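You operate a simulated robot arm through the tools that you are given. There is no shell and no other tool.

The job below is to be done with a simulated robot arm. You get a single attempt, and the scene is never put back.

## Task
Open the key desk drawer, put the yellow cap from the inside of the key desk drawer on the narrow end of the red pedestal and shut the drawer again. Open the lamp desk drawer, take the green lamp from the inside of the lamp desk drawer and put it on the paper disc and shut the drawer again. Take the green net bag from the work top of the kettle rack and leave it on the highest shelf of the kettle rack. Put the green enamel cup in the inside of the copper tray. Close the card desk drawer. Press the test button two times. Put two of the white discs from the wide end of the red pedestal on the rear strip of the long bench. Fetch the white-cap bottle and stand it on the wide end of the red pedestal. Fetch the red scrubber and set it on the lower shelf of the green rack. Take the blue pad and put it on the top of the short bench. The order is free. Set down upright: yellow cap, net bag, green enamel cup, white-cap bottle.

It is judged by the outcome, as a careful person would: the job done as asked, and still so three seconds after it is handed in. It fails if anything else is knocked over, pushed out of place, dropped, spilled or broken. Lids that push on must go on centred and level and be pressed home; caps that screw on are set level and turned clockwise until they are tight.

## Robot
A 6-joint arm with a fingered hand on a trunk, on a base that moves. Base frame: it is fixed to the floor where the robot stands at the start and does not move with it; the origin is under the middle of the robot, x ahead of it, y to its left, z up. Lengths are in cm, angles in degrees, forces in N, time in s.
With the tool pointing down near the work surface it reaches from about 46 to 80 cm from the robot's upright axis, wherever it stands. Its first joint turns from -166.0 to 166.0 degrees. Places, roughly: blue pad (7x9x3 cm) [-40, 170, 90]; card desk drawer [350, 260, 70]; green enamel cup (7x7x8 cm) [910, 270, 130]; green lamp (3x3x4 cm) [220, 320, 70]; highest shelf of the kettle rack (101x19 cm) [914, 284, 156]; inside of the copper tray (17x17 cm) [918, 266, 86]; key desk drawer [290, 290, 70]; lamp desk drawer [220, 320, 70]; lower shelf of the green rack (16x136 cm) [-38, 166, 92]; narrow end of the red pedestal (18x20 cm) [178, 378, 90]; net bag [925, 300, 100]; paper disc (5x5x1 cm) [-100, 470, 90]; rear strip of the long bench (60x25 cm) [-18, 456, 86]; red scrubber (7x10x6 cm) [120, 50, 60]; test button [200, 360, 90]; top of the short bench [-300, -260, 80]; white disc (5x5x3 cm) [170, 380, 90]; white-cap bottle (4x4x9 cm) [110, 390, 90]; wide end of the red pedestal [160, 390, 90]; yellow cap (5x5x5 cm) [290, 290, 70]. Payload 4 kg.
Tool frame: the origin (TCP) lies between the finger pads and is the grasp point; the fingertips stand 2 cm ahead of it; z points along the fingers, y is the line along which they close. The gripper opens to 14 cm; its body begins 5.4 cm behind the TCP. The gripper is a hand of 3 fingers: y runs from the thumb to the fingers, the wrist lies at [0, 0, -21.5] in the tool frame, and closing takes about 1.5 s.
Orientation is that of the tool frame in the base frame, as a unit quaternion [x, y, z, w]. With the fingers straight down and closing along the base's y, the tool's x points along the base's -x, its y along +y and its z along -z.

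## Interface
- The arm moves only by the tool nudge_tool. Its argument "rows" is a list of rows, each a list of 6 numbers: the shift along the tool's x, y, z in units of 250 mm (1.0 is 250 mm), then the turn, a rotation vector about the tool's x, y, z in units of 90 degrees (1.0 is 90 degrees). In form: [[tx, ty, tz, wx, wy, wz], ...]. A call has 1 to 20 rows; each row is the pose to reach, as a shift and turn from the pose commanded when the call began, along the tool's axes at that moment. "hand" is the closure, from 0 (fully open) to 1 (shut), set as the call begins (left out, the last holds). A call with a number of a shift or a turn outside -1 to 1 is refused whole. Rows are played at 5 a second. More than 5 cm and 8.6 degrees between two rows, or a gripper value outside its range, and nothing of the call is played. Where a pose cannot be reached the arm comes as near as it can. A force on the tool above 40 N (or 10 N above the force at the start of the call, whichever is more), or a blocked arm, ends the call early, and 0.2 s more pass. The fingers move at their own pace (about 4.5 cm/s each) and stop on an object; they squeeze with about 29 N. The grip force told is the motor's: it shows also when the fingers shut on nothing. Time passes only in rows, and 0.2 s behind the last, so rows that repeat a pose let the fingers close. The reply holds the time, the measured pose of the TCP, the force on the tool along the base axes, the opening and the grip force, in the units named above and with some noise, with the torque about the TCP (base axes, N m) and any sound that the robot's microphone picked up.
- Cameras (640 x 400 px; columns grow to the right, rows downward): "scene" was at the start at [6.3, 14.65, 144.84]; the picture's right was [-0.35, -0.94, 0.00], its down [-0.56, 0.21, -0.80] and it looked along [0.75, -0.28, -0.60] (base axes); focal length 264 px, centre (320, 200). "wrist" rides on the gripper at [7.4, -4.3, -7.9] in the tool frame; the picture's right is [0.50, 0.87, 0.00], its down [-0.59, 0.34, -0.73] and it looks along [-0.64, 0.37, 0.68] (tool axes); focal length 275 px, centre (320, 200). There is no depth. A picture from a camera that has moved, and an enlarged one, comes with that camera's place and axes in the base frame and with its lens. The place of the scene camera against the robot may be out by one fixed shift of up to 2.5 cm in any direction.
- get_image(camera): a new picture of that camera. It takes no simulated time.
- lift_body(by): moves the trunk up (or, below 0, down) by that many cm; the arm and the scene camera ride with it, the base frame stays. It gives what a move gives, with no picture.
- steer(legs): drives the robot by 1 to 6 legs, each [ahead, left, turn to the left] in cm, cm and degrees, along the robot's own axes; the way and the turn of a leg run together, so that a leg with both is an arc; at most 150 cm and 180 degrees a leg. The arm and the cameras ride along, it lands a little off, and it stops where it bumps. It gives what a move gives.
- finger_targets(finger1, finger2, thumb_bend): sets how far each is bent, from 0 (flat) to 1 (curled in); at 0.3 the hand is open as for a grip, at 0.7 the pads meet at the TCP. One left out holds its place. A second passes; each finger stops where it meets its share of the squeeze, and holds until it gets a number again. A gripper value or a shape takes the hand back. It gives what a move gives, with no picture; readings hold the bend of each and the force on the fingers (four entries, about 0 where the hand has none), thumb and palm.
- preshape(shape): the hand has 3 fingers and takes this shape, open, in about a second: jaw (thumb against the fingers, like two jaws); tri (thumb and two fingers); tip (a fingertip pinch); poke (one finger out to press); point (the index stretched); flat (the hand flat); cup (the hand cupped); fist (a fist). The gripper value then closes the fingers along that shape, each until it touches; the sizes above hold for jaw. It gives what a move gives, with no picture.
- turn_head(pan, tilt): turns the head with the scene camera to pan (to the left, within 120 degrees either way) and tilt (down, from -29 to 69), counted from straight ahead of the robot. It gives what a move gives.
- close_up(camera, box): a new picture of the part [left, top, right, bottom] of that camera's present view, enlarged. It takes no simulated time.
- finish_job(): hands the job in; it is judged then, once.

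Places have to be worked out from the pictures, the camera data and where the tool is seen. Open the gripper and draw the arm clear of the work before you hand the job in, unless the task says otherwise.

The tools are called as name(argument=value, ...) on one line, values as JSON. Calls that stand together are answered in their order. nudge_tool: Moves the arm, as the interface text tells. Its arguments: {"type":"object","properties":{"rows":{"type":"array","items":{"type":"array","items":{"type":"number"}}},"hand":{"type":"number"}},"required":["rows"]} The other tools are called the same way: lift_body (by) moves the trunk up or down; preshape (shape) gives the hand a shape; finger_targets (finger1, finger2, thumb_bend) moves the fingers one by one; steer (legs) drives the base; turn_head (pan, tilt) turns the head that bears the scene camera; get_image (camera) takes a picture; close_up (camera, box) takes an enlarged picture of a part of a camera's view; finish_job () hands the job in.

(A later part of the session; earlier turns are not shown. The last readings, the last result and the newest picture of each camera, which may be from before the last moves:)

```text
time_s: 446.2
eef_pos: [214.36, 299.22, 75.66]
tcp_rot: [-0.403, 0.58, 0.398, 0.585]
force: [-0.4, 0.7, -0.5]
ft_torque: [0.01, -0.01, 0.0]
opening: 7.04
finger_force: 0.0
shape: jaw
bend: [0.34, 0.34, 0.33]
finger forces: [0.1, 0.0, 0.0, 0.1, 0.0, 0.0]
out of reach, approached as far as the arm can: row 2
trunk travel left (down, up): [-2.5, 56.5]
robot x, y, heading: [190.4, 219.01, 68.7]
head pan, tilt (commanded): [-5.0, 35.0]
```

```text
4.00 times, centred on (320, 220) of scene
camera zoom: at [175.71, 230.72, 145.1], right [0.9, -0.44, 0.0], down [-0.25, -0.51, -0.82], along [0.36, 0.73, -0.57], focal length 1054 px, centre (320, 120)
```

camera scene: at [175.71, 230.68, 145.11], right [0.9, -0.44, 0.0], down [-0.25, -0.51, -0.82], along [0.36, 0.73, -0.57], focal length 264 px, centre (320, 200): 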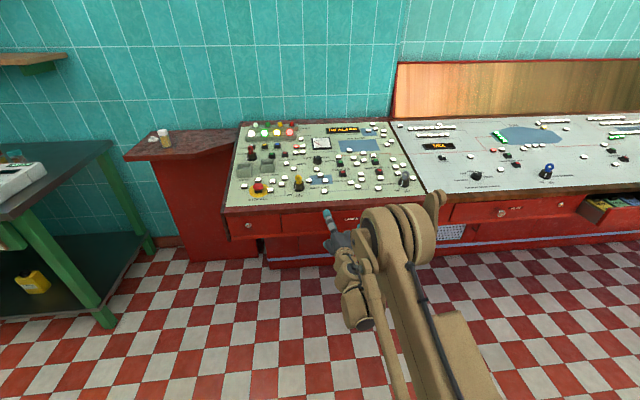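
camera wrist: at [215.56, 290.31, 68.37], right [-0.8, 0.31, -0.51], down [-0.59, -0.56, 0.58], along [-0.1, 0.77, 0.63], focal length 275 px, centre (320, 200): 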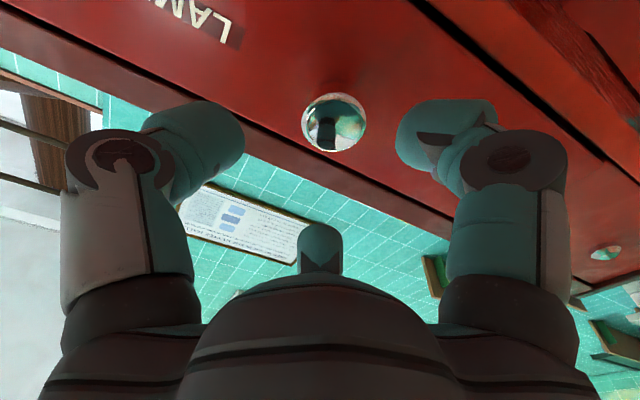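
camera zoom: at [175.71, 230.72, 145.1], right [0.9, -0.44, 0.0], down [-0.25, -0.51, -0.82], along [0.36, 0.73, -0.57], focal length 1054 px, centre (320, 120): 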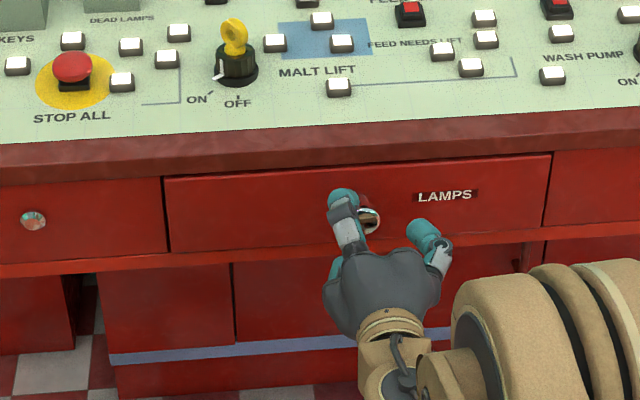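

The arm is at its reach limit here; the knob is about 4.4 cm ahead and 1.2 cm lower (≈(215.9, 303.3, 74.4)). I pull the hand back 10 cm, drive 14 cm closer, and approach again.

nudge_tool(rows=[[0.024, 0, -0.13, 0, 0, 0], [0.048, 0, -0.26, 0, 0, 0], [0.048, 0, -0.4, 0, 0, 0]])

steer(legs=[[14, 0, 0]])

get_image(camera="wrist")

```text
time_s: 447.0
eef_pos: [211.99, 293.99, 74.86]
tcp_rot: [-0.402, 0.581, 0.397, 0.586]
force: [0.5, 0.2, 0.0]
ft_torque: [0.0, 0.01, 0.02]
opening: 7.01
finger_force: 0.1
shape: jaw
bend: [0.34, 0.34, 0.33]
finger forces: [0.0, 0.0, 0.1, 0.1, 0.0, 0.0]
out of reach, approached as far as the arm can: row 2, 3
trunk travel left (down, up): [-2.5, 56.5]
robot x, y, heading: [190.23, 219.34, 68.7]
head pan, tilt (commanded): [-5.0, 35.0]
```

```text
time_s: 448.3
eef_pos: [215.92, 304.87, 74.91]
tcp_rot: [-0.402, 0.581, 0.398, 0.586]
force: [2.0, 1.7, 3.6]
ft_torque: [-0.25, 0.08, 0.2]
opening: 2.81
finger_force: 29.3
shape: jaw
bend: [1.0, 1.0, 0.51]
finger forces: [21.5, 13.2, 0.0, 0.1, 36.6, 0.0]
trunk travel left (down, up): [-2.5, 56.5]
robot x, y, heading: [194.24, 230.01, 68.7]
head pan, tilt (commanded): [-5.0, 35.0]
stopped in leg 1: the force on the tool passed its limit at 110 N (the readings are from after the stop); the commanded pose is now the measured one
```

```text
taken
camera wrist: at [217.22, 295.93, 67.61], right [-0.8, 0.31, -0.51], down [-0.58, -0.56, 0.58], along [-0.11, 0.77, 0.63], focal length 275 px, centre (320, 200)
```

wrist: 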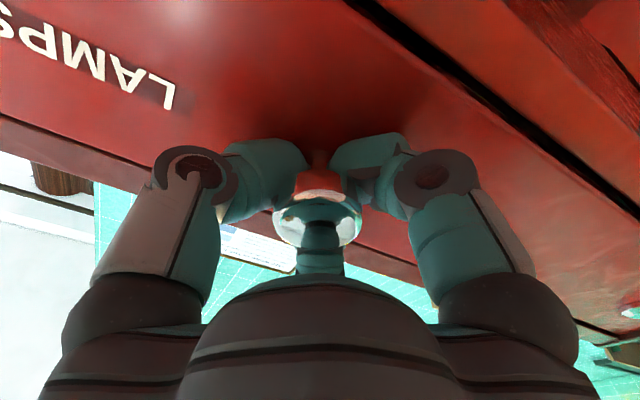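

The arm could not retract enough, so the drive pushed the hand onto the knob; it stopped, and the fingers now sit around the knob's stem. I close the grip fully and check before pulling.

nudge_tool(rows=[[0, 0, 0, 0, 0, 0], [0, 0, 0, 0, 0, 0], [0, 0, 0, 0, 0, 0], [0, 0, 0, 0, 0, 0], [0, 0, 0, 0, 0, 0]], hand=1)

close_up(camera="scene", box=[200, 170, 440, 320])

get_image(camera="wrist")

```text
time_s: 449.5
eef_pos: [216.01, 304.84, 74.88]
tcp_rot: [-0.403, 0.58, 0.398, 0.585]
force: [2.6, 3.8, 5.7]
ft_torque: [-0.21, 0.04, 0.21]
opening: 2.8
finger_force: 28.6
shape: jaw
bend: [1.0, 1.0, 0.51]
finger forces: [20.9, 13.4, 0.0, 0.0, 36.4, 0.0]
trunk travel left (down, up): [-2.5, 56.5]
robot x, y, heading: [194.19, 230.02, 68.8]
head pan, tilt (commanded): [-5.0, 35.0]
```

```text
2.67 times, centred on (320, 245) of scene
camera zoom: at [179.97, 241.66, 145.11], right [0.9, -0.44, 0.0], down [-0.25, -0.51, -0.82], along [0.36, 0.73, -0.57], focal length 703 px, centre (320, 80)
```

zoom: 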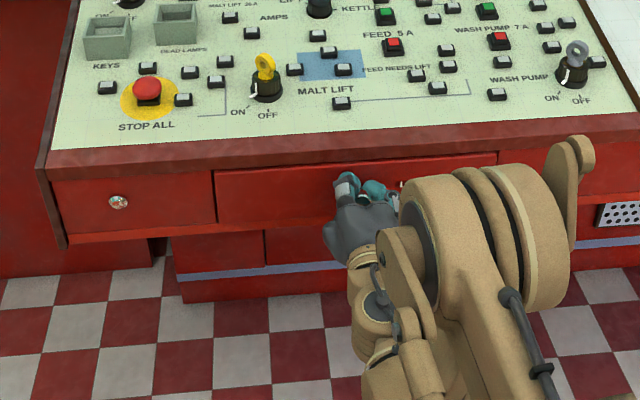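

```text
taken
camera wrist: at [217.22, 295.92, 67.61], right [-0.8, 0.31, -0.51], down [-0.59, -0.56, 0.58], along [-0.1, 0.77, 0.63], focal length 275 px, centre (320, 200)
```

wrist: 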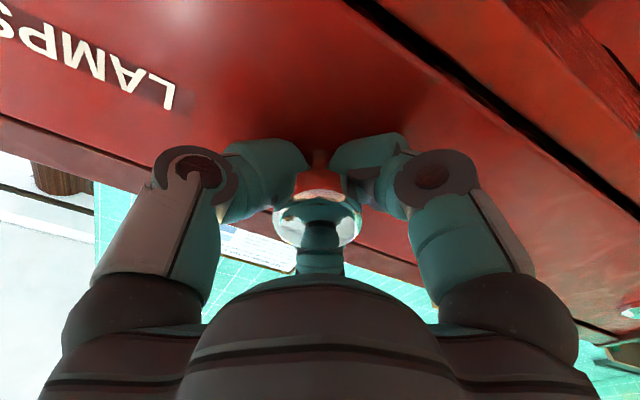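

The fingers hold the knob's neck behind the ball. I pull the drawer by driving back 10 cm first.

steer(legs=[[-10, 0, 0]])

get_image(camera="scene")

```text
time_s: 450.6
eef_pos: [212.58, 295.48, 74.97]
tcp_rot: [-0.401, 0.581, 0.399, 0.585]
force: [13.1, -5.0, 2.6]
ft_torque: [-0.26, 0.02, 0.09]
opening: 2.78
finger_force: 28.9
shape: jaw
bend: [1.0, 1.0, 0.51]
finger forces: [20.5, 13.8, 0.0, 0.0, 43.4, 0.0]
trunk travel left (down, up): [-2.5, 56.5]
robot x, y, heading: [190.69, 220.1, 68.9]
head pan, tilt (commanded): [-5.0, 35.0]
```

```text
taken
camera scene: at [176.47, 232.27, 145.13], right [0.9, -0.44, 0.0], down [-0.25, -0.51, -0.82], along [0.36, 0.74, -0.57], focal length 264 px, centre (320, 200)
```

scene: 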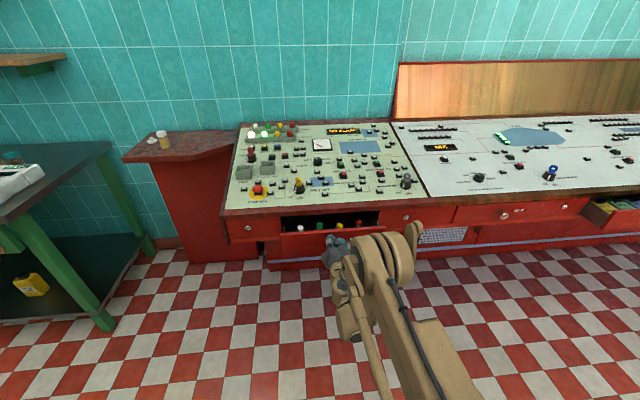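

The drawer is opening; coloured lamps (white, green, yellow, red) are visible inside. I pull another 13 cm.

steer(legs=[[-13, 0, 0]])

get_image(camera="scene")

get_image(camera="wrist")

```text
time_s: 451.9
eef_pos: [208.14, 283.29, 74.94]
tcp_rot: [-0.401, 0.581, 0.398, 0.586]
force: [16.8, -5.8, 1.3]
ft_torque: [-0.27, -0.01, 0.1]
opening: 2.75
finger_force: 29.2
shape: jaw
bend: [1.0, 1.0, 0.51]
finger forces: [20.3, 13.9, 0.0, 0.0, 45.5, 0.0]
trunk travel left (down, up): [-2.5, 56.5]
robot x, y, heading: [186.44, 208.27, 68.7]
head pan, tilt (commanded): [-5.0, 35.0]
```

```text
taken
camera scene: at [171.82, 220.1, 145.13], right [0.9, -0.44, 0.0], down [-0.25, -0.51, -0.82], along [0.36, 0.73, -0.57], focal length 264 px, centre (320, 200)
```

scene: 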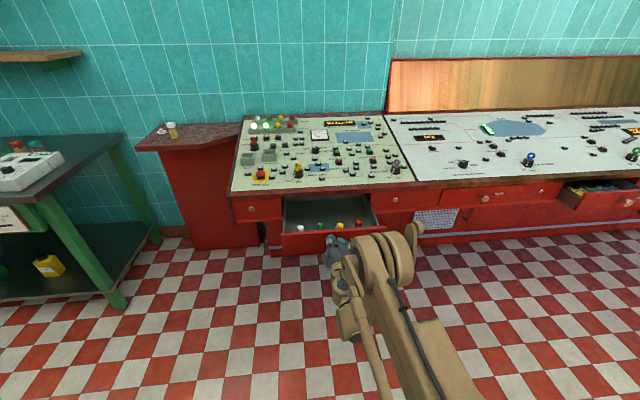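

```text
taken
camera wrist: at [209.13, 274.3, 67.61], right [-0.8, 0.31, -0.51], down [-0.59, -0.56, 0.58], along [-0.1, 0.77, 0.64], focal length 275 px, centre (320, 200)
```

wrist: 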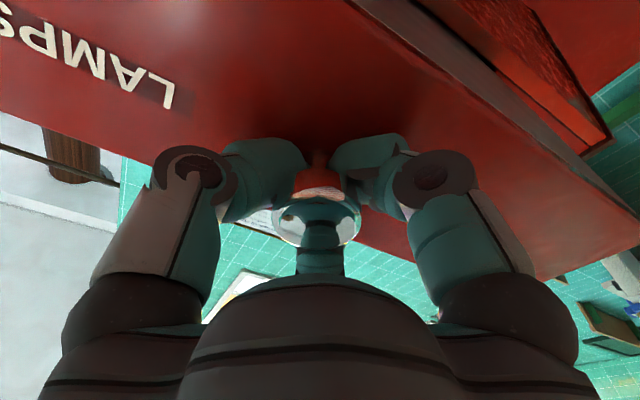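

The drawer is open about 23 cm and the lamps lie near its front. I zoom in on them.

close_up(camera="scene", box=[250, 180, 410, 280])

```text
4.00 times, centred on (330, 230) of scene
camera zoom: at [171.82, 220.1, 145.13], right [0.9, -0.44, 0.0], down [-0.25, -0.51, -0.82], along [0.36, 0.73, -0.57], focal length 1054 px, centre (280, 80)
```

zoom: 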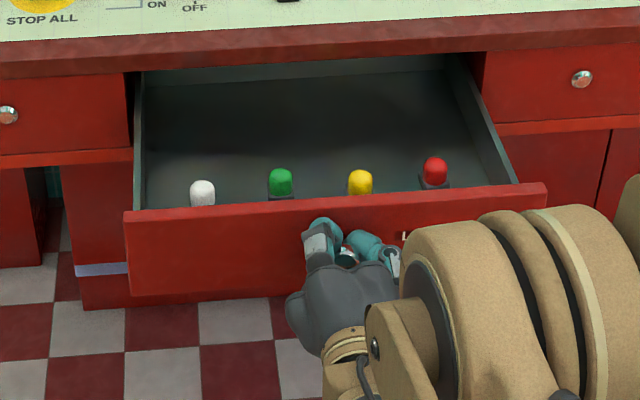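

I release the knob and drive straight back 12 cm to clear it.

nudge_tool(rows=[[0, 0, 0, 0, 0, 0], [0, 0, 0, 0, 0, 0], [0, 0, 0, 0, 0, 0], [0, 0, 0, 0, 0, 0], [0, 0, 0, 0, 0, 0]], hand=0.3)

steer(legs=[[-14, 0, 0]])

get_image(camera="scene")

get_image(camera="wrist")

```text
time_s: 453.1
eef_pos: [207.87, 283.34, 74.8]
tcp_rot: [-0.401, 0.582, 0.397, 0.586]
force: [-0.6, -0.2, 0.3]
ft_torque: [0.0, 0.01, 0.01]
opening: 9.71
finger_force: 0.1
shape: jaw
bend: [0.27, 0.27, 0.25]
finger forces: [0.1, 0.0, 0.0, 0.1, 0.0, 0.0]
trunk travel left (down, up): [-2.5, 56.5]
robot x, y, heading: [185.91, 208.43, 68.9]
head pan, tilt (commanded): [-5.0, 35.0]
```

```text
time_s: 454.4
eef_pos: [202.79, 270.05, 74.98]
tcp_rot: [-0.401, 0.581, 0.397, 0.586]
force: [0.4, 0.0, 0.2]
ft_torque: [0.0, -0.01, -0.01]
opening: 9.76
finger_force: 0.1
shape: jaw
bend: [0.27, 0.27, 0.25]
finger forces: [0.0, 0.0, 0.1, 0.0, 0.0, 0.0]
trunk travel left (down, up): [-2.5, 56.5]
robot x, y, heading: [181.15, 195.4, 69.0]
head pan, tilt (commanded): [-5.0, 35.0]
```

```text
taken
camera scene: at [166.54, 206.99, 145.1], right [0.9, -0.44, 0.0], down [-0.25, -0.51, -0.82], along [0.36, 0.73, -0.57], focal length 264 px, centre (320, 200)
```

scene: 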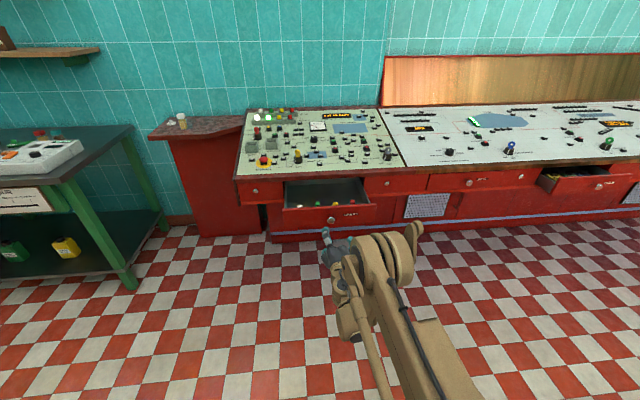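

```text
taken
camera wrist: at [203.91, 261.18, 67.6], right [-0.8, 0.31, -0.51], down [-0.59, -0.56, 0.58], along [-0.1, 0.77, 0.63], focal length 275 px, centre (320, 200)
```

wrist: 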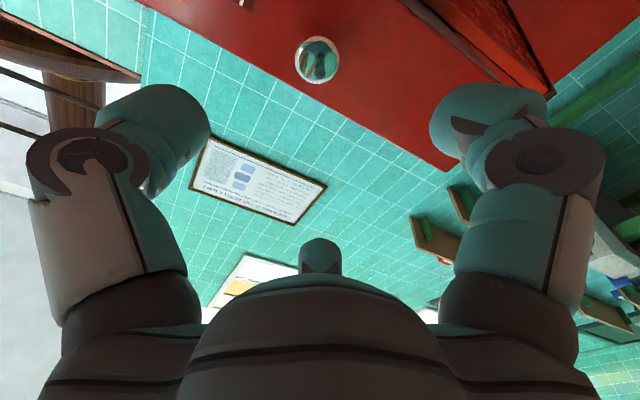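

The drawer stays open. I raise the hand and turn it back to pointing straight down.

nudge_tool(rows=[[-0.067, 0, 0, 0, 0.0815, 0], [-0.133, 0, 0, 0, 0.163, 0], [-0.2, 0, 0, 0, 0.2445, 0], [-0.267, 0, 0, 0, 0.326, 0], [-0.333, 0, 0, 0, 0.4075, 0], [-0.4, 0, 0, 0, 0.489, 0], [-0.467, 0, 0, 0, 0.5705, 0], [-0.533, 0, 0, 0, 0.652, 0], [-0.6, 0, 0, 0, 0.7335, 0], [-0.667, 0, 0, 0, 0.815, 0], [-0.733, 0, 0, 0, 0.8965, 0], [-0.8, 0, 0, 0, 0.978, 0]])

get_image(camera="wrist")

close_up(camera="scene", box=[230, 150, 430, 275])

```text
time_s: 457.0
eef_pos: [202.62, 270.16, 94.87]
tcp_rot: [-0.564, 0.825, 0.006, 0.017]
force: [0.6, 0.6, 0.1]
ft_torque: [0.03, -0.03, -0.01]
opening: 9.75
finger_force: 0.1
shape: jaw
bend: [0.27, 0.27, 0.25]
finger forces: [0.0, 0.0, 0.0, 0.1, 0.0, 0.1]
out of reach, approached as far as the arm can: row 1
trunk travel left (down, up): [-2.5, 56.5]
robot x, y, heading: [180.66, 195.33, 68.9]
head pan, tilt (commanded): [-5.0, 35.0]
```

```text
taken
camera wrist: at [203.75, 261.45, 102.69], right [-0.99, -0.15, -0.02], down [-0.12, 0.65, 0.75], along [-0.1, 0.75, -0.66], focal length 275 px, centre (320, 200)
```

wrist: 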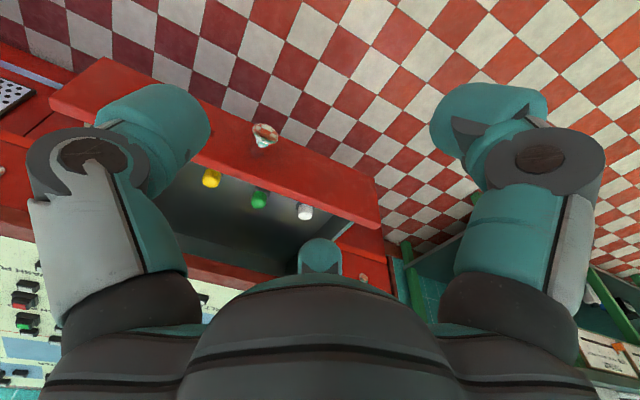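

```text
3.20 times, centred on (330, 212) of scene
camera zoom: at [166.56, 207.03, 145.1], right [0.9, -0.44, 0.0], down [-0.25, -0.52, -0.82], along [0.36, 0.73, -0.57], focal length 844 px, centre (288, 160)
```

zoom: 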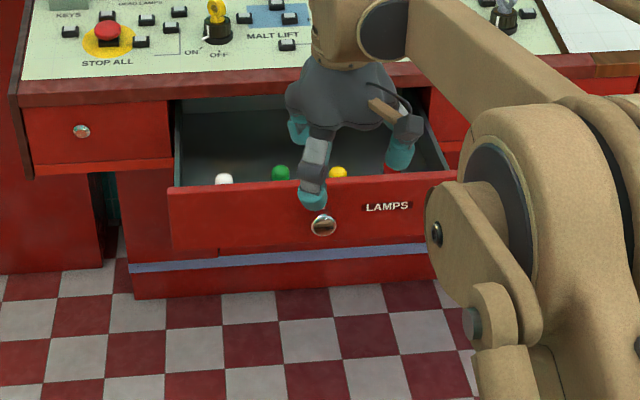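

Triangulation gives the green lamp at (209.3, 297.2, dome z≈72) with neighbours 8 cm away. I turn the hand 30° so one finger points away from me, close it partly, and drive 36 cm ahead.

nudge_tool(rows=[[0, 0, 0, 0, 0, 0.083], [0, 0, 0, 0, 0, 0.167], [0, 0, 0, 0, 0, 0.25], [0, 0, 0, 0, 0, 0.333]], hand=0.6)

steer(legs=[[36, 3.4, 0]])

get_image(camera="wrist")

```text
time_s: 458.0
eef_pos: [202.65, 270.12, 94.85]
tcp_rot: [-0.332, 0.943, 0.011, 0.015]
force: [0.2, 0.4, 0.8]
ft_torque: [-0.04, 0.01, 0.01]
opening: 5.65
finger_force: 0.0
shape: jaw
bend: [0.38, 0.38, 0.37]
finger forces: [0.0, 0.1, 0.0, 0.0, 0.0, 0.0]
trunk travel left (down, up): [-2.5, 56.5]
robot x, y, heading: [181.31, 195.11, 68.7]
head pan, tilt (commanded): [-5.0, 35.0]
```

```text
time_s: 460.4
eef_pos: [212.67, 305.22, 94.95]
tcp_rot: [-0.332, 0.943, 0.011, 0.016]
force: [1.1, 0.2, 0.5]
ft_torque: [-0.03, 0.0, 0.01]
opening: 5.64
finger_force: 0.0
shape: jaw
bend: [0.38, 0.38, 0.37]
finger forces: [0.1, 0.0, 0.1, 0.0, 0.0, 0.0]
trunk travel left (down, up): [-2.5, 56.5]
robot x, y, heading: [191.03, 230.15, 68.8]
head pan, tilt (commanded): [-5.0, 35.0]
```

```text
taken
camera wrist: at [209.38, 296.96, 102.59], right [-0.93, 0.36, -0.01], down [0.23, 0.61, 0.76], along [0.28, 0.71, -0.65], focal length 275 px, centre (320, 200)
```

wrist: 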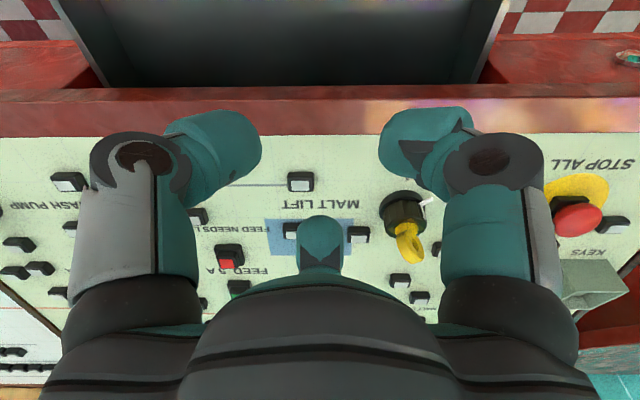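

I shift back 8.6 cm so the TCP is over the lamp and look.

nudge_tool(rows=[[0.153, -0.082, 0, 0, 0, 0], [0.306, -0.164, 0, 0, 0, 0], [0.306, -0.164, 0.1, 0, 0, 0]])

get_image(camera="wrist")

```text
time_s: 461.2
eef_pos: [209.33, 297.23, 92.13]
tcp_rot: [-0.332, 0.943, 0.01, 0.016]
force: [-0.7, 0.0, 0.1]
ft_torque: [0.04, 0.01, 0.01]
opening: 5.64
finger_force: 0.0
shape: jaw
bend: [0.38, 0.38, 0.37]
finger forces: [0.1, 0.1, 0.1, 0.1, 0.0, 0.1]
trunk travel left (down, up): [-2.5, 56.5]
robot x, y, heading: [190.75, 230.21, 68.7]
head pan, tilt (commanded): [-5.0, 35.0]
```

```text
taken
camera wrist: at [206.07, 289.02, 99.82], right [-0.93, 0.36, -0.01], down [0.23, 0.61, 0.76], along [0.28, 0.71, -0.65], focal length 275 px, centre (320, 200)
```

wrist: 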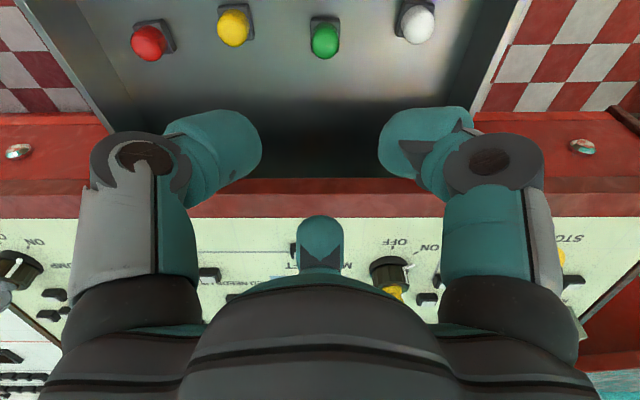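

The green lamp is exactly under the tool axis. I descend 12 cm, then check clearances.

nudge_tool(rows=[[0, 0, 0.16, 0, 0, 0], [0, 0, 0.32, 0, 0, 0], [0, 0, 0.48, 0, 0, 0]])

get_image(camera="wrist")

close_up(camera="scene", box=[250, 200, 450, 325])

```text
time_s: 462.0
eef_pos: [209.67, 297.75, 80.13]
tcp_rot: [-0.332, 0.943, 0.011, 0.015]
force: [0.0, 0.1, -0.9]
ft_torque: [0.02, 0.0, 0.01]
opening: 5.64
finger_force: 0.2
shape: jaw
bend: [0.38, 0.38, 0.37]
finger forces: [0.0, 0.0, 0.0, 0.1, 0.0, 0.0]
trunk travel left (down, up): [-2.5, 56.5]
robot x, y, heading: [190.83, 230.3, 68.7]
head pan, tilt (commanded): [-5.0, 35.0]
```

```text
taken
camera wrist: at [206.31, 289.46, 87.81], right [-0.93, 0.36, -0.01], down [0.23, 0.61, 0.76], along [0.28, 0.71, -0.65], focal length 275 px, centre (320, 200)
```

wrist: 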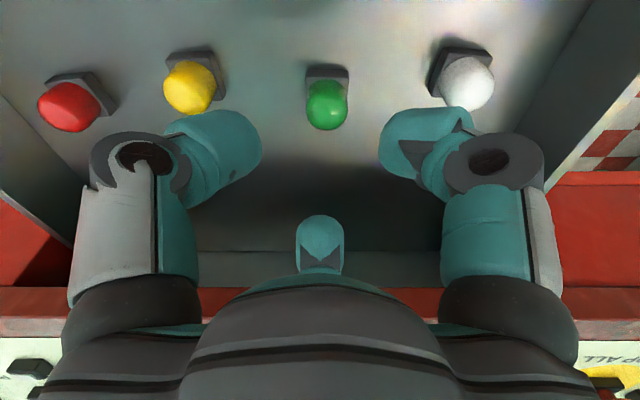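

```text
3.20 times, centred on (350, 262) of scene
camera zoom: at [176.56, 242.1, 145.1], right [0.9, -0.44, 0.0], down [-0.25, -0.51, -0.82], along [0.36, 0.73, -0.57], focal length 844 px, centre (224, 0)
```

zoom: 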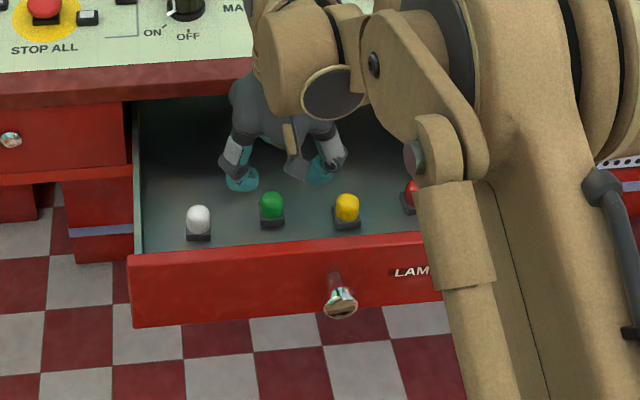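

Aligned to within 0.4 cm; I correct that and descend to z≈72.5 around the lamp.

nudge_tool(rows=[[0.007, 0.0125, 0.1, 0, 0, 0], [0.007, 0.0125, 0.2, 0, 0, 0], [0.007, 0.0125, 0.28, 0, 0, 0], [0.007, 0.0125, 0.304, 0, 0, 0]])

get_image(camera="wrist")

```text
time_s: 463.0
eef_pos: [209.49, 297.96, 72.5]
tcp_rot: [-0.332, 0.943, 0.012, 0.016]
force: [0.3, 0.8, -0.4]
ft_torque: [0.0, -0.02, 0.0]
opening: 5.63
finger_force: 0.1
shape: jaw
bend: [0.38, 0.38, 0.37]
finger forces: [0.0, 0.1, 0.1, 0.1, 0.0, 0.0]
trunk travel left (down, up): [-2.5, 56.5]
robot x, y, heading: [191.08, 230.38, 68.9]
head pan, tilt (commanded): [-5.0, 35.0]
```

```text
taken
camera wrist: at [206.1, 289.76, 80.24], right [-0.93, 0.36, -0.01], down [0.23, 0.61, 0.76], along [0.28, 0.71, -0.65], focal length 275 px, centre (320, 200)
```

wrist: 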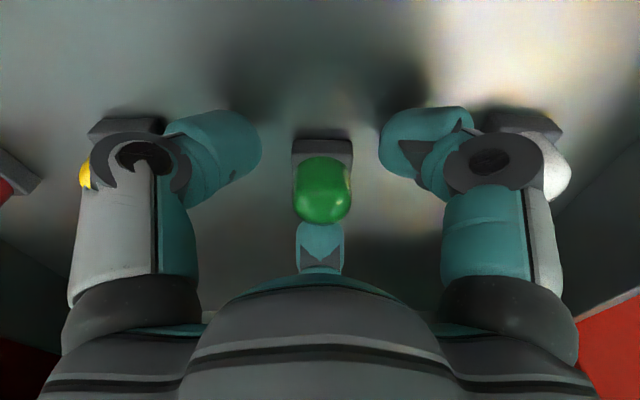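

The lamp is centred at pad height. I lower 0.4 cm more and close the hand.

nudge_tool(rows=[[0, 0, 0.016, 0, 0, 0], [0, 0, 0.016, 0, 0, 0]])

nudge_tool(rows=[[0, 0, 0, 0, 0, 0], [0, 0, 0, 0, 0, 0], [0, 0, 0, 0, 0, 0], [0, 0, 0, 0, 0, 0], [0, 0, 0, 0, 0, 0], [0, 0, 0, 0, 0, 0]], hand=1)

get_image(camera="wrist")

```text
time_s: 463.6
eef_pos: [209.39, 298.0, 72.13]
tcp_rot: [-0.332, 0.943, 0.011, 0.015]
force: [0.4, 1.1, -0.1]
ft_torque: [0.01, 0.03, 0.02]
opening: 5.61
finger_force: 0.0
shape: jaw
bend: [0.38, 0.38, 0.37]
finger forces: [0.0, 0.0, 0.0, 0.1, 0.0, 0.1]
trunk travel left (down, up): [-2.5, 56.5]
robot x, y, heading: [190.99, 229.99, 68.7]
head pan, tilt (commanded): [-5.0, 35.0]
```

```text
time_s: 465.0
eef_pos: [209.34, 297.93, 72.33]
tcp_rot: [-0.333, 0.943, 0.012, 0.015]
force: [-2.4, 0.5, 20.7]
ft_torque: [-0.12, 0.21, -0.08]
opening: 2.76
finger_force: 29.3
shape: jaw
bend: [0.98, 0.99, 0.5]
finger forces: [27.0, 24.6, 0.1, 0.0, 25.0, 0.0]
trunk travel left (down, up): [-2.5, 56.5]
robot x, y, heading: [191.09, 230.37, 68.6]
head pan, tilt (commanded): [-5.0, 35.0]
```

```text
taken
camera wrist: at [206.05, 289.69, 79.98], right [-0.93, 0.36, -0.01], down [0.23, 0.61, 0.76], along [0.28, 0.71, -0.65], focal length 275 px, centre (320, 200)
```

wrist: 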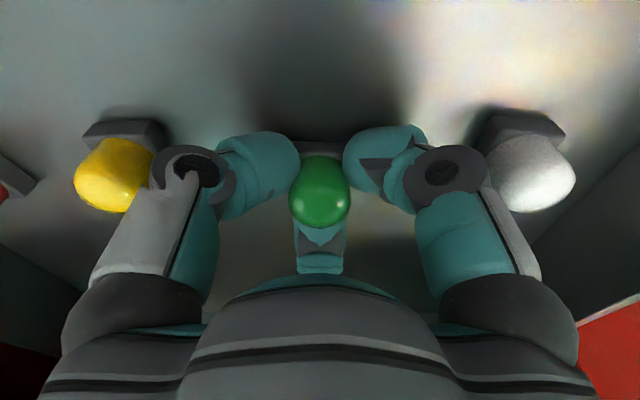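

Gripped (about 25 N each); the tips press lightly on the drawer floor. I lift straight up and check.

nudge_tool(rows=[[0, 0, -0.03, 0, 0, 0], [0, 0, -0.08, 0, 0, 0], [0, 0, -0.16, 0, 0, 0]])

get_image(camera="wrist")

```text
time_s: 465.8
eef_pos: [209.39, 297.83, 76.01]
tcp_rot: [-0.332, 0.943, 0.011, 0.015]
force: [-0.8, -0.1, -0.1]
ft_torque: [-0.01, 0.06, 0.0]
opening: 2.67
finger_force: 28.9
shape: jaw
bend: [0.97, 0.99, 0.5]
finger forces: [20.7, 21.8, 0.1, 0.0, 22.8, 0.0]
trunk travel left (down, up): [-2.5, 56.5]
robot x, y, heading: [190.96, 230.19, 68.6]
head pan, tilt (commanded): [-5.0, 35.0]
```

```text
taken
camera wrist: at [206.09, 289.62, 83.81], right [-0.93, 0.36, -0.01], down [0.23, 0.61, 0.76], along [0.28, 0.71, -0.65], focal length 275 px, centre (320, 200)
```

wrist: 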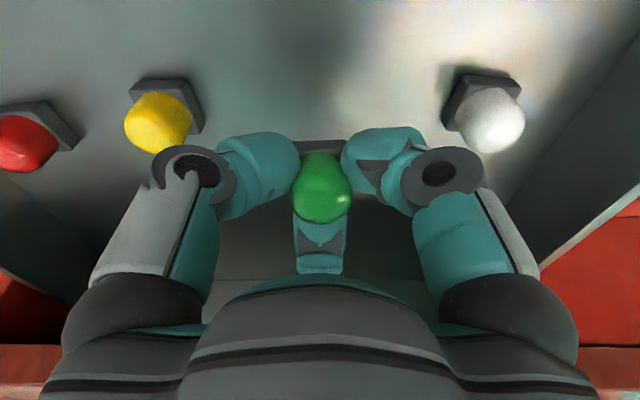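

The lamp is held well. I raise it clear of the desk, back off, and drive left along the corridor to the paper disc's area.

nudge_tool(rows=[[0, 0, -0.18, 0, 0, 0], [0, 0, -0.36, 0, 0, 0], [0, 0, -0.54, 0, 0, 0], [0, 0, -0.72, 0, 0, 0], [0, 0, -0.9, 0, 0, 0]])

steer(legs=[[-30, 0, 0.5], [0, 148, 0], [0, 148, 0], [0, 50, 0]])

turn_head(pan=0, tilt=30)

get_image(camera="scene")

```text
time_s: 467.0
eef_pos: [208.85, 297.02, 98.65]
tcp_rot: [-0.333, 0.943, 0.011, 0.015]
force: [-0.9, -0.8, 0.6]
ft_torque: [0.01, 0.01, 0.0]
opening: 2.67
finger_force: 29.1
shape: jaw
bend: [0.97, 0.99, 0.5]
finger forces: [20.6, 22.0, 0.1, 0.1, 22.8, 0.0]
trunk travel left (down, up): [-2.5, 56.5]
robot x, y, heading: [191.04, 230.28, 68.5]
head pan, tilt (commanded): [-5.0, 35.0]
```

```text
time_s: 485.4
eef_pos: [-125.15, 392.71, 98.57]
tcp_rot: [-0.332, 0.943, 0.01, 0.016]
force: [0.3, -0.3, 0.1]
ft_torque: [-0.01, 0.02, 0.0]
opening: 2.67
finger_force: 28.7
shape: jaw
bend: [0.97, 0.99, 0.5]
finger forces: [20.6, 22.0, 0.1, 0.0, 23.0, 0.0]
trunk travel left (down, up): [-2.5, 56.5]
robot x, y, heading: [-142.88, 325.93, 68.8]
head pan, tilt (commanded): [-5.0, 35.0]
```

```text
time_s: 486.1
eef_pos: [-125.05, 392.74, 98.61]
tcp_rot: [-0.332, 0.943, 0.011, 0.016]
force: [-0.3, -0.6, -0.2]
ft_torque: [0.0, 0.04, -0.02]
opening: 2.64
finger_force: 28.8
shape: jaw
bend: [0.97, 0.99, 0.5]
finger forces: [20.7, 22.0, 0.0, 0.0, 23.0, 0.0]
trunk travel left (down, up): [-2.5, 56.5]
robot x, y, heading: [-142.9, 326.23, 68.8]
head pan, tilt (commanded): [0.0, 30.0]
```

```text
taken
camera scene: at [-157.89, 338.23, 145.88], right [0.93, -0.36, 0.0], down [-0.18, -0.47, -0.87], along [0.31, 0.81, -0.5], focal length 264 px, centre (320, 200)
```

scene: 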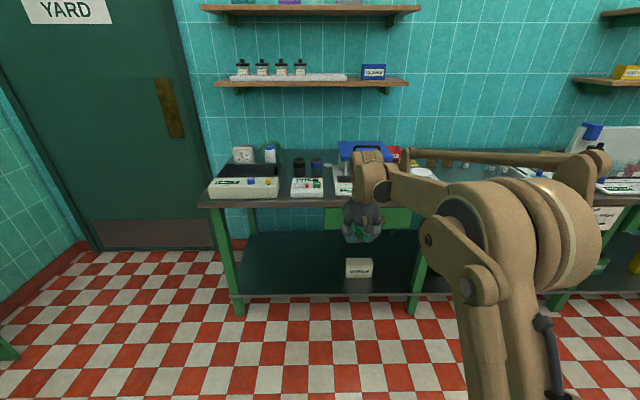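

The paper disc's place projects to about px (331, 159), between the cups and the blue-lidded device. I zoom in there.

close_up(camera="scene", box=[270, 130, 398, 210])

```text
5.00 times, centred on (334, 170) of scene
camera zoom: at [-157.89, 338.23, 145.88], right [0.93, -0.36, 0.0], down [-0.18, -0.47, -0.87], along [0.31, 0.81, -0.5], focal length 1318 px, centre (250, 350)
```

zoom: 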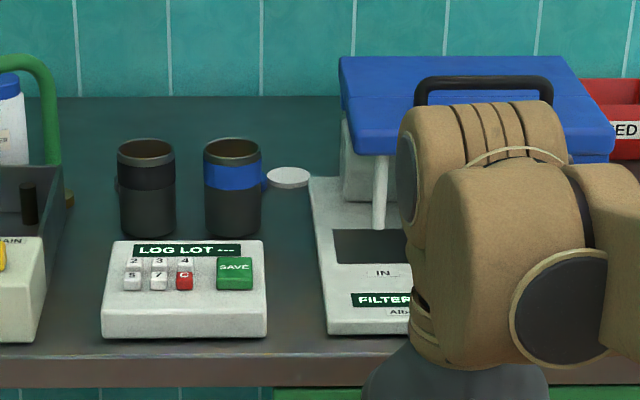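

The paper disc lies on the bench behind the blue cup, beside the blue-lidded device. I raise the trunk 15 cm to pass above the lid and drive up to it.

lift_body(by=15)

steer(legs=[[72, 7.4, 0]])

get_image(camera="wrist")

turn_head(pan=10, tilt=50)

get_image(camera="scene")

```text
time_s: 487.8
eef_pos: [-125.1, 392.73, 113.58]
tcp_rot: [-0.331, 0.943, 0.011, 0.016]
force: [1.1, 0.1, -0.5]
ft_torque: [0.01, 0.0, -0.02]
opening: 2.66
finger_force: 29.1
shape: jaw
bend: [0.97, 0.99, 0.5]
finger forces: [20.6, 22.0, 0.1, 0.0, 23.0, 0.1]
trunk travel left (down, up): [-17.5, 41.5]
robot x, y, heading: [-143.2, 326.19, 68.9]
head pan, tilt (commanded): [0.0, 30.0]
```

```text
time_s: 491.8
eef_pos: [-105.73, 462.76, 113.56]
tcp_rot: [-0.333, 0.943, 0.011, 0.016]
force: [0.0, 0.0, 0.3]
ft_torque: [0.01, 0.02, 0.04]
opening: 2.67
finger_force: 29.2
shape: jaw
bend: [0.97, 0.99, 0.5]
finger forces: [20.5, 21.9, 0.1, 0.1, 23.2, 0.0]
trunk travel left (down, up): [-17.5, 41.5]
robot x, y, heading: [-123.57, 396.53, 68.7]
head pan, tilt (commanded): [0.0, 30.0]
```

```text
taken
camera wrist: at [-109.08, 454.52, 121.23], right [-0.93, 0.36, -0.01], down [0.23, 0.61, 0.76], along [0.28, 0.71, -0.65], focal length 275 px, centre (320, 200)
```

wrist: 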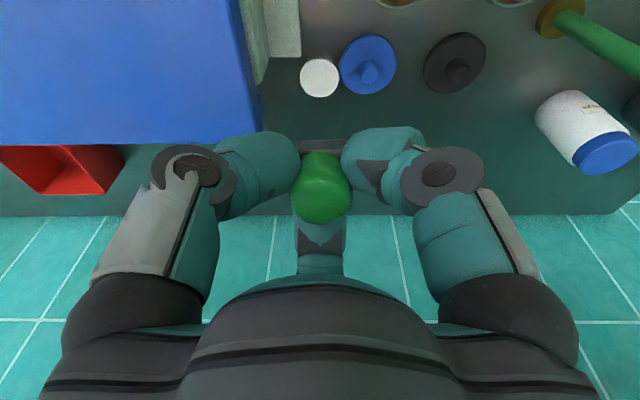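

```text
time_s: 492.6
eef_pos: [-105.71, 462.74, 113.68]
tcp_rot: [-0.332, 0.943, 0.011, 0.015]
force: [-0.2, -0.5, -0.7]
ft_torque: [0.0, 0.02, 0.01]
opening: 2.64
finger_force: 29.2
shape: jaw
bend: [0.97, 0.99, 0.5]
finger forces: [20.5, 22.0, 0.1, 0.1, 23.2, 0.0]
trunk travel left (down, up): [-17.5, 41.5]
robot x, y, heading: [-123.44, 395.72, 68.9]
head pan, tilt (commanded): [10.0, 50.0]
```

```text
taken
camera scene: at [-140.41, 407.38, 157.93], right [0.98, -0.19, 0.0], down [-0.15, -0.75, -0.64], along [0.13, 0.63, -0.77], focal length 264 px, centre (320, 200)
```

scene: 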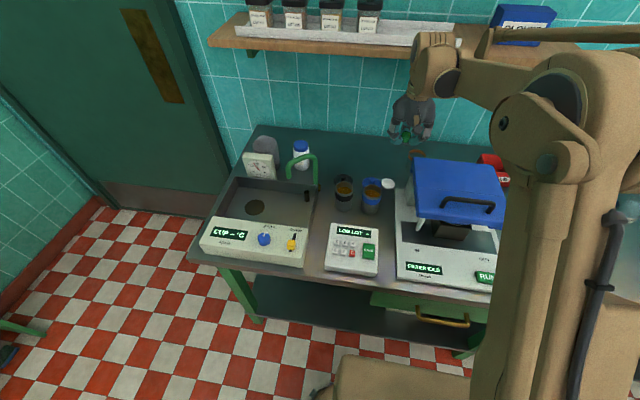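

The paper disc is at (−102.9, 469.8). Tight surroundings (device lid on the right, shelf above at z≈127 from v≈404): I turn the hand 60° so the thumb faces me and tilt it 20° forward while passing in under the shelf.

nudge_tool(rows=[[0, 0, 0, 0, 0, 0.083], [0, 0, 0, 0, 0, 0.167], [0, 0, 0, 0, 0, 0.25], [0, 0, 0, 0, 0, 0.333], [0, 0, 0, 0, 0, 0.417], [0, 0, 0, 0, 0, 0.5], [0, 0, 0, 0, 0, 0.583], [0, 0, 0, 0, 0, 0.667]])

get_image(camera="wrist")

```text
time_s: 494.4
eef_pos: [-105.66, 462.74, 113.6]
tcp_rot: [0.184, 0.983, 0.018, 0.008]
force: [0.0, -0.4, -0.5]
ft_torque: [0.02, 0.0, 0.0]
opening: 2.69
finger_force: 28.8
shape: jaw
bend: [0.97, 0.99, 0.5]
finger forces: [20.6, 21.9, 0.1, 0.0, 23.7, 0.0]
trunk travel left (down, up): [-17.5, 41.5]
robot x, y, heading: [-123.16, 395.85, 68.6]
head pan, tilt (commanded): [10.0, 50.0]
```

```text
taken
camera wrist: at [-114.46, 461.16, 121.36], right [-0.15, 0.99, 0.03], down [0.66, 0.08, 0.75], along [0.74, 0.13, -0.66], focal length 275 px, centre (320, 200)
```

wrist: 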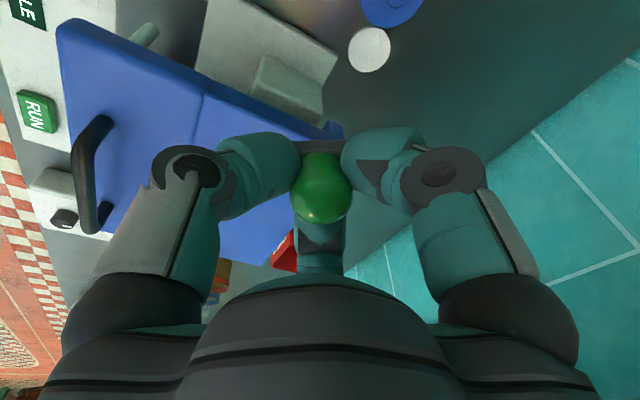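

The disc position is confirmed at (−103.0, 469.7). I tilt forward 18° and move over it at z≈110.

nudge_tool(rows=[[0, 0, 0, -0.067, 0, 0], [0, 0, 0, -0.133, 0, 0], [0, 0, 0, -0.2, 0, 0], [0, 0.1, 0.05, -0.2, 0, 0], [0.001, 0.2, 0.1, -0.2, 0, 0], [0.002, 0.292, 0.156, -0.2, 0, 0]])

get_image(camera="wrist")

get_image(camera="scene")

```text
time_s: 495.8
eef_pos: [-102.98, 469.74, 109.85]
tcp_rot: [0.18, 0.968, 0.171, 0.036]
force: [-0.1, 1.1, -0.8]
ft_torque: [-0.01, -0.01, -0.02]
opening: 2.66
finger_force: 28.8
shape: jaw
bend: [0.97, 0.99, 0.5]
finger forces: [20.5, 21.6, 0.0, 0.1, 26.1, 0.0]
trunk travel left (down, up): [-17.5, 41.5]
robot x, y, heading: [-123.29, 396.42, 69.2]
head pan, tilt (commanded): [10.0, 50.0]
```

```text
taken
camera wrist: at [-112.49, 466.17, 115.9], right [-0.17, 0.94, 0.29], down [0.57, -0.15, 0.81], along [0.81, 0.31, -0.51], focal length 275 px, centre (320, 200)
```

wrist: 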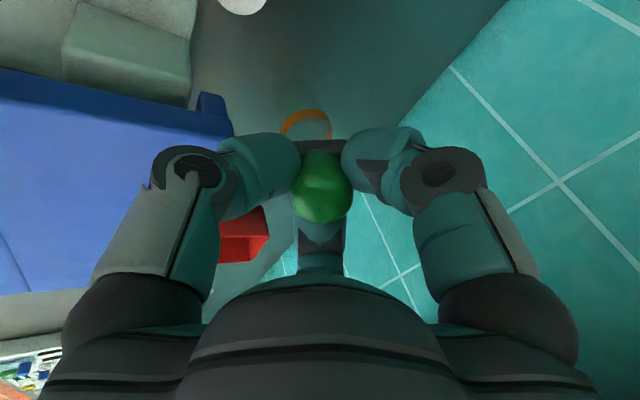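

```text
taken
camera scene: at [-140.38, 407.48, 157.92], right [0.98, -0.19, 0.0], down [-0.15, -0.75, -0.64], along [0.12, 0.63, -0.77], focal length 264 px, centre (320, 200)
```

scene: 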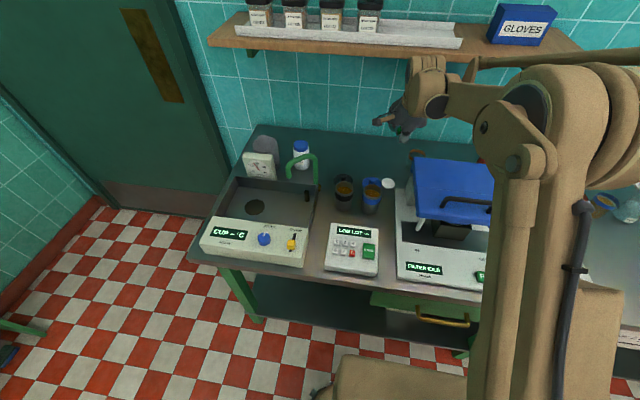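

Clear so far. I descend to z≈98.5 with the tilt kept.

nudge_tool(rows=[[0.001, -0.052, 0.142, 0, 0, 0], [0.002, -0.104, 0.284, 0, 0, 0], [0.0036, -0.156, 0.426, 0, 0, 0]])

get_image(camera="wrist")

close_up(camera="scene", box=[330, 40, 490, 240])

```text
time_s: 496.6
eef_pos: [-103.06, 469.75, 98.57]
tcp_rot: [0.18, 0.968, 0.171, 0.037]
force: [-1.0, -0.3, -0.2]
ft_torque: [0.02, 0.04, 0.0]
opening: 2.65
finger_force: 28.8
shape: jaw
bend: [0.97, 0.99, 0.5]
finger forces: [20.4, 21.7, 0.0, 0.1, 26.0, 0.1]
trunk travel left (down, up): [-17.5, 41.5]
robot x, y, heading: [-123.6, 396.41, 68.4]
head pan, tilt (commanded): [10.0, 50.0]
```

```text
taken
camera wrist: at [-112.53, 466.1, 104.55], right [-0.17, 0.94, 0.29], down [0.57, -0.15, 0.81], along [0.81, 0.31, -0.51], focal length 275 px, centre (320, 200)
```

wrist: 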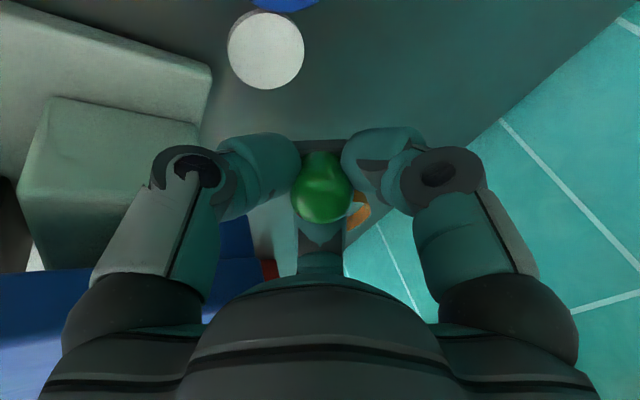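

```text
2.00 times, centred on (410, 140) of scene
camera zoom: at [-140.39, 407.44, 157.92], right [0.98, -0.19, 0.0], down [-0.15, -0.75, -0.64], along [0.12, 0.63, -0.77], focal length 527 px, centre (140, 320)
```

zoom: 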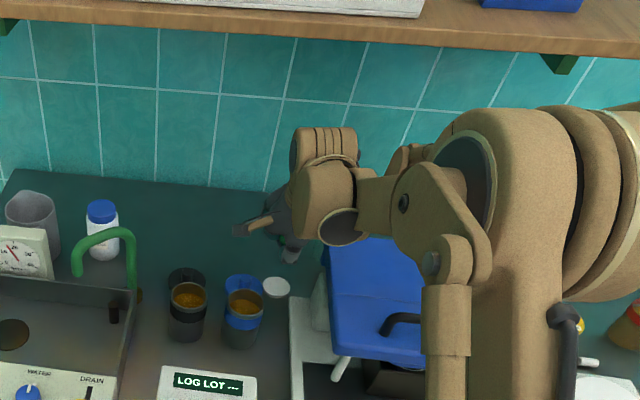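

Aligned over the disc and clear of shelf and lid. I return the hand to vertical.

nudge_tool(rows=[[0, 0, 0.02, 0.067, 0, 0], [0, 0, 0.03, 0.133, 0, 0], [0, 0, 0.03, 0.2, 0, 0]])

get_image(camera="wrist")

```text
time_s: 497.4
eef_pos: [-103.0, 469.96, 97.94]
tcp_rot: [0.184, 0.983, 0.017, 0.007]
force: [0.3, -0.1, -1.4]
ft_torque: [0.01, 0.02, -0.02]
opening: 2.63
finger_force: 29.0
shape: jaw
bend: [0.97, 0.99, 0.5]
finger forces: [20.4, 21.5, 0.0, 0.1, 26.5, 0.0]
trunk travel left (down, up): [-17.5, 41.5]
robot x, y, heading: [-123.82, 396.06, 68.7]
head pan, tilt (commanded): [10.0, 50.0]
```

```text
taken
camera wrist: at [-111.69, 468.37, 105.68], right [-0.15, 0.99, 0.03], down [0.66, 0.08, 0.75], along [0.74, 0.13, -0.66], focal length 275 px, centre (320, 200)
```

wrist: 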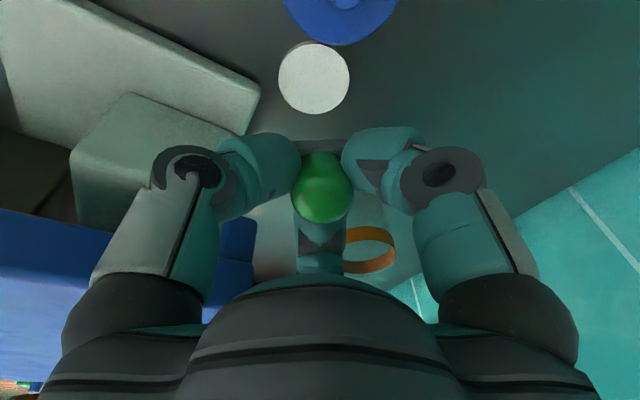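

The disc is 0.7 cm off the tool axis; I correct that while descending to z≈90.4.

nudge_tool(rows=[[0.0094, -0.0277, 0.05, 0, 0, 0], [0.0094, -0.0277, 0.15, 0, 0, 0], [0.0094, -0.0277, 0.25, 0, 0, 0], [0.0094, -0.0277, 0.3, 0, 0, 0]])

get_image(camera="wrist")

```text
time_s: 498.4
eef_pos: [-103.18, 469.61, 90.25]
tcp_rot: [0.185, 0.983, 0.018, 0.007]
force: [-0.1, 1.0, -1.1]
ft_torque: [0.0, -0.03, 0.02]
opening: 2.65
finger_force: 28.9
shape: jaw
bend: [0.97, 0.99, 0.51]
finger forces: [20.5, 21.3, 0.0, 0.0, 26.5, 0.1]
trunk travel left (down, up): [-17.5, 41.5]
robot x, y, heading: [-123.62, 395.92, 68.6]
head pan, tilt (commanded): [10.0, 50.0]
```

```text
taken
camera wrist: at [-111.99, 468.01, 98.12], right [-0.15, 0.99, 0.03], down [0.65, 0.08, 0.75], along [0.74, 0.13, -0.66], focal length 275 px, centre (320, 200)
```

wrist: 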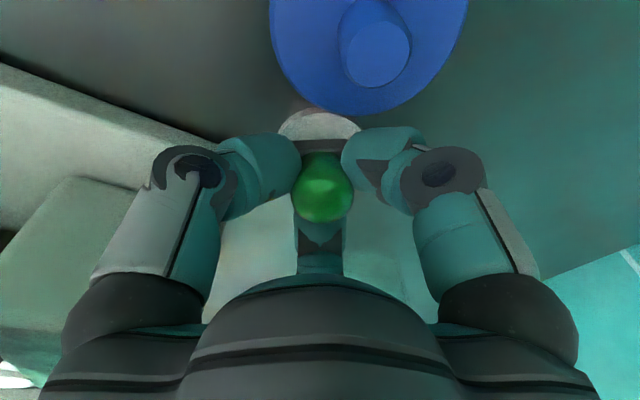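

Nearly centred (0.4 cm). I make that small correction and lower in fine steps to contact.

nudge_tool(rows=[[0.0125, -0.0066, 0.005, 0, 0, 0], [0.0125, -0.0066, 0.012, 0, 0, 0]])

nudge_tool(rows=[[0, 0, 0.01, 0, 0, 0], [0, 0, 0.01, 0, 0, 0]])

nudge_tool(rows=[[0, 0, 0.01, 0, 0, 0], [0, 0, 0.01, 0, 0, 0]])

```text
time_s: 499.0
eef_pos: [-103.6, 469.6, 90.1]
tcp_rot: [0.184, 0.983, 0.017, 0.008]
force: [-0.2, 0.3, 0.2]
ft_torque: [0.03, -0.03, -0.02]
opening: 2.64
finger_force: 28.9
shape: jaw
bend: [0.97, 0.99, 0.51]
finger forces: [20.5, 21.2, 0.1, 0.0, 26.5, 0.1]
trunk travel left (down, up): [-17.5, 41.5]
robot x, y, heading: [-123.56, 396.1, 69.0]
head pan, tilt (commanded): [10.0, 50.0]
```

```text
time_s: 499.6
eef_pos: [-103.67, 469.46, 89.8]
tcp_rot: [0.184, 0.983, 0.017, 0.008]
force: [0.7, 0.0, -0.2]
ft_torque: [-0.02, -0.03, -0.01]
opening: 2.64
finger_force: 28.8
shape: jaw
bend: [0.97, 0.99, 0.51]
finger forces: [20.4, 21.2, 0.0, 0.0, 26.5, 0.1]
trunk travel left (down, up): [-17.5, 41.5]
robot x, y, heading: [-123.97, 396.09, 69.0]
head pan, tilt (commanded): [10.0, 50.0]
```

```text
time_s: 500.2
eef_pos: [-103.66, 469.54, 89.63]
tcp_rot: [0.185, 0.983, 0.017, 0.007]
force: [-0.4, -0.6, -0.1]
ft_torque: [0.03, 0.04, 0.03]
opening: 2.64
finger_force: 29.0
shape: jaw
bend: [0.97, 0.99, 0.51]
finger forces: [20.4, 21.3, 0.0, 0.1, 26.4, 0.0]
trunk travel left (down, up): [-17.5, 41.5]
robot x, y, heading: [-123.24, 395.93, 68.8]
head pan, tilt (commanded): [10.0, 50.0]
```

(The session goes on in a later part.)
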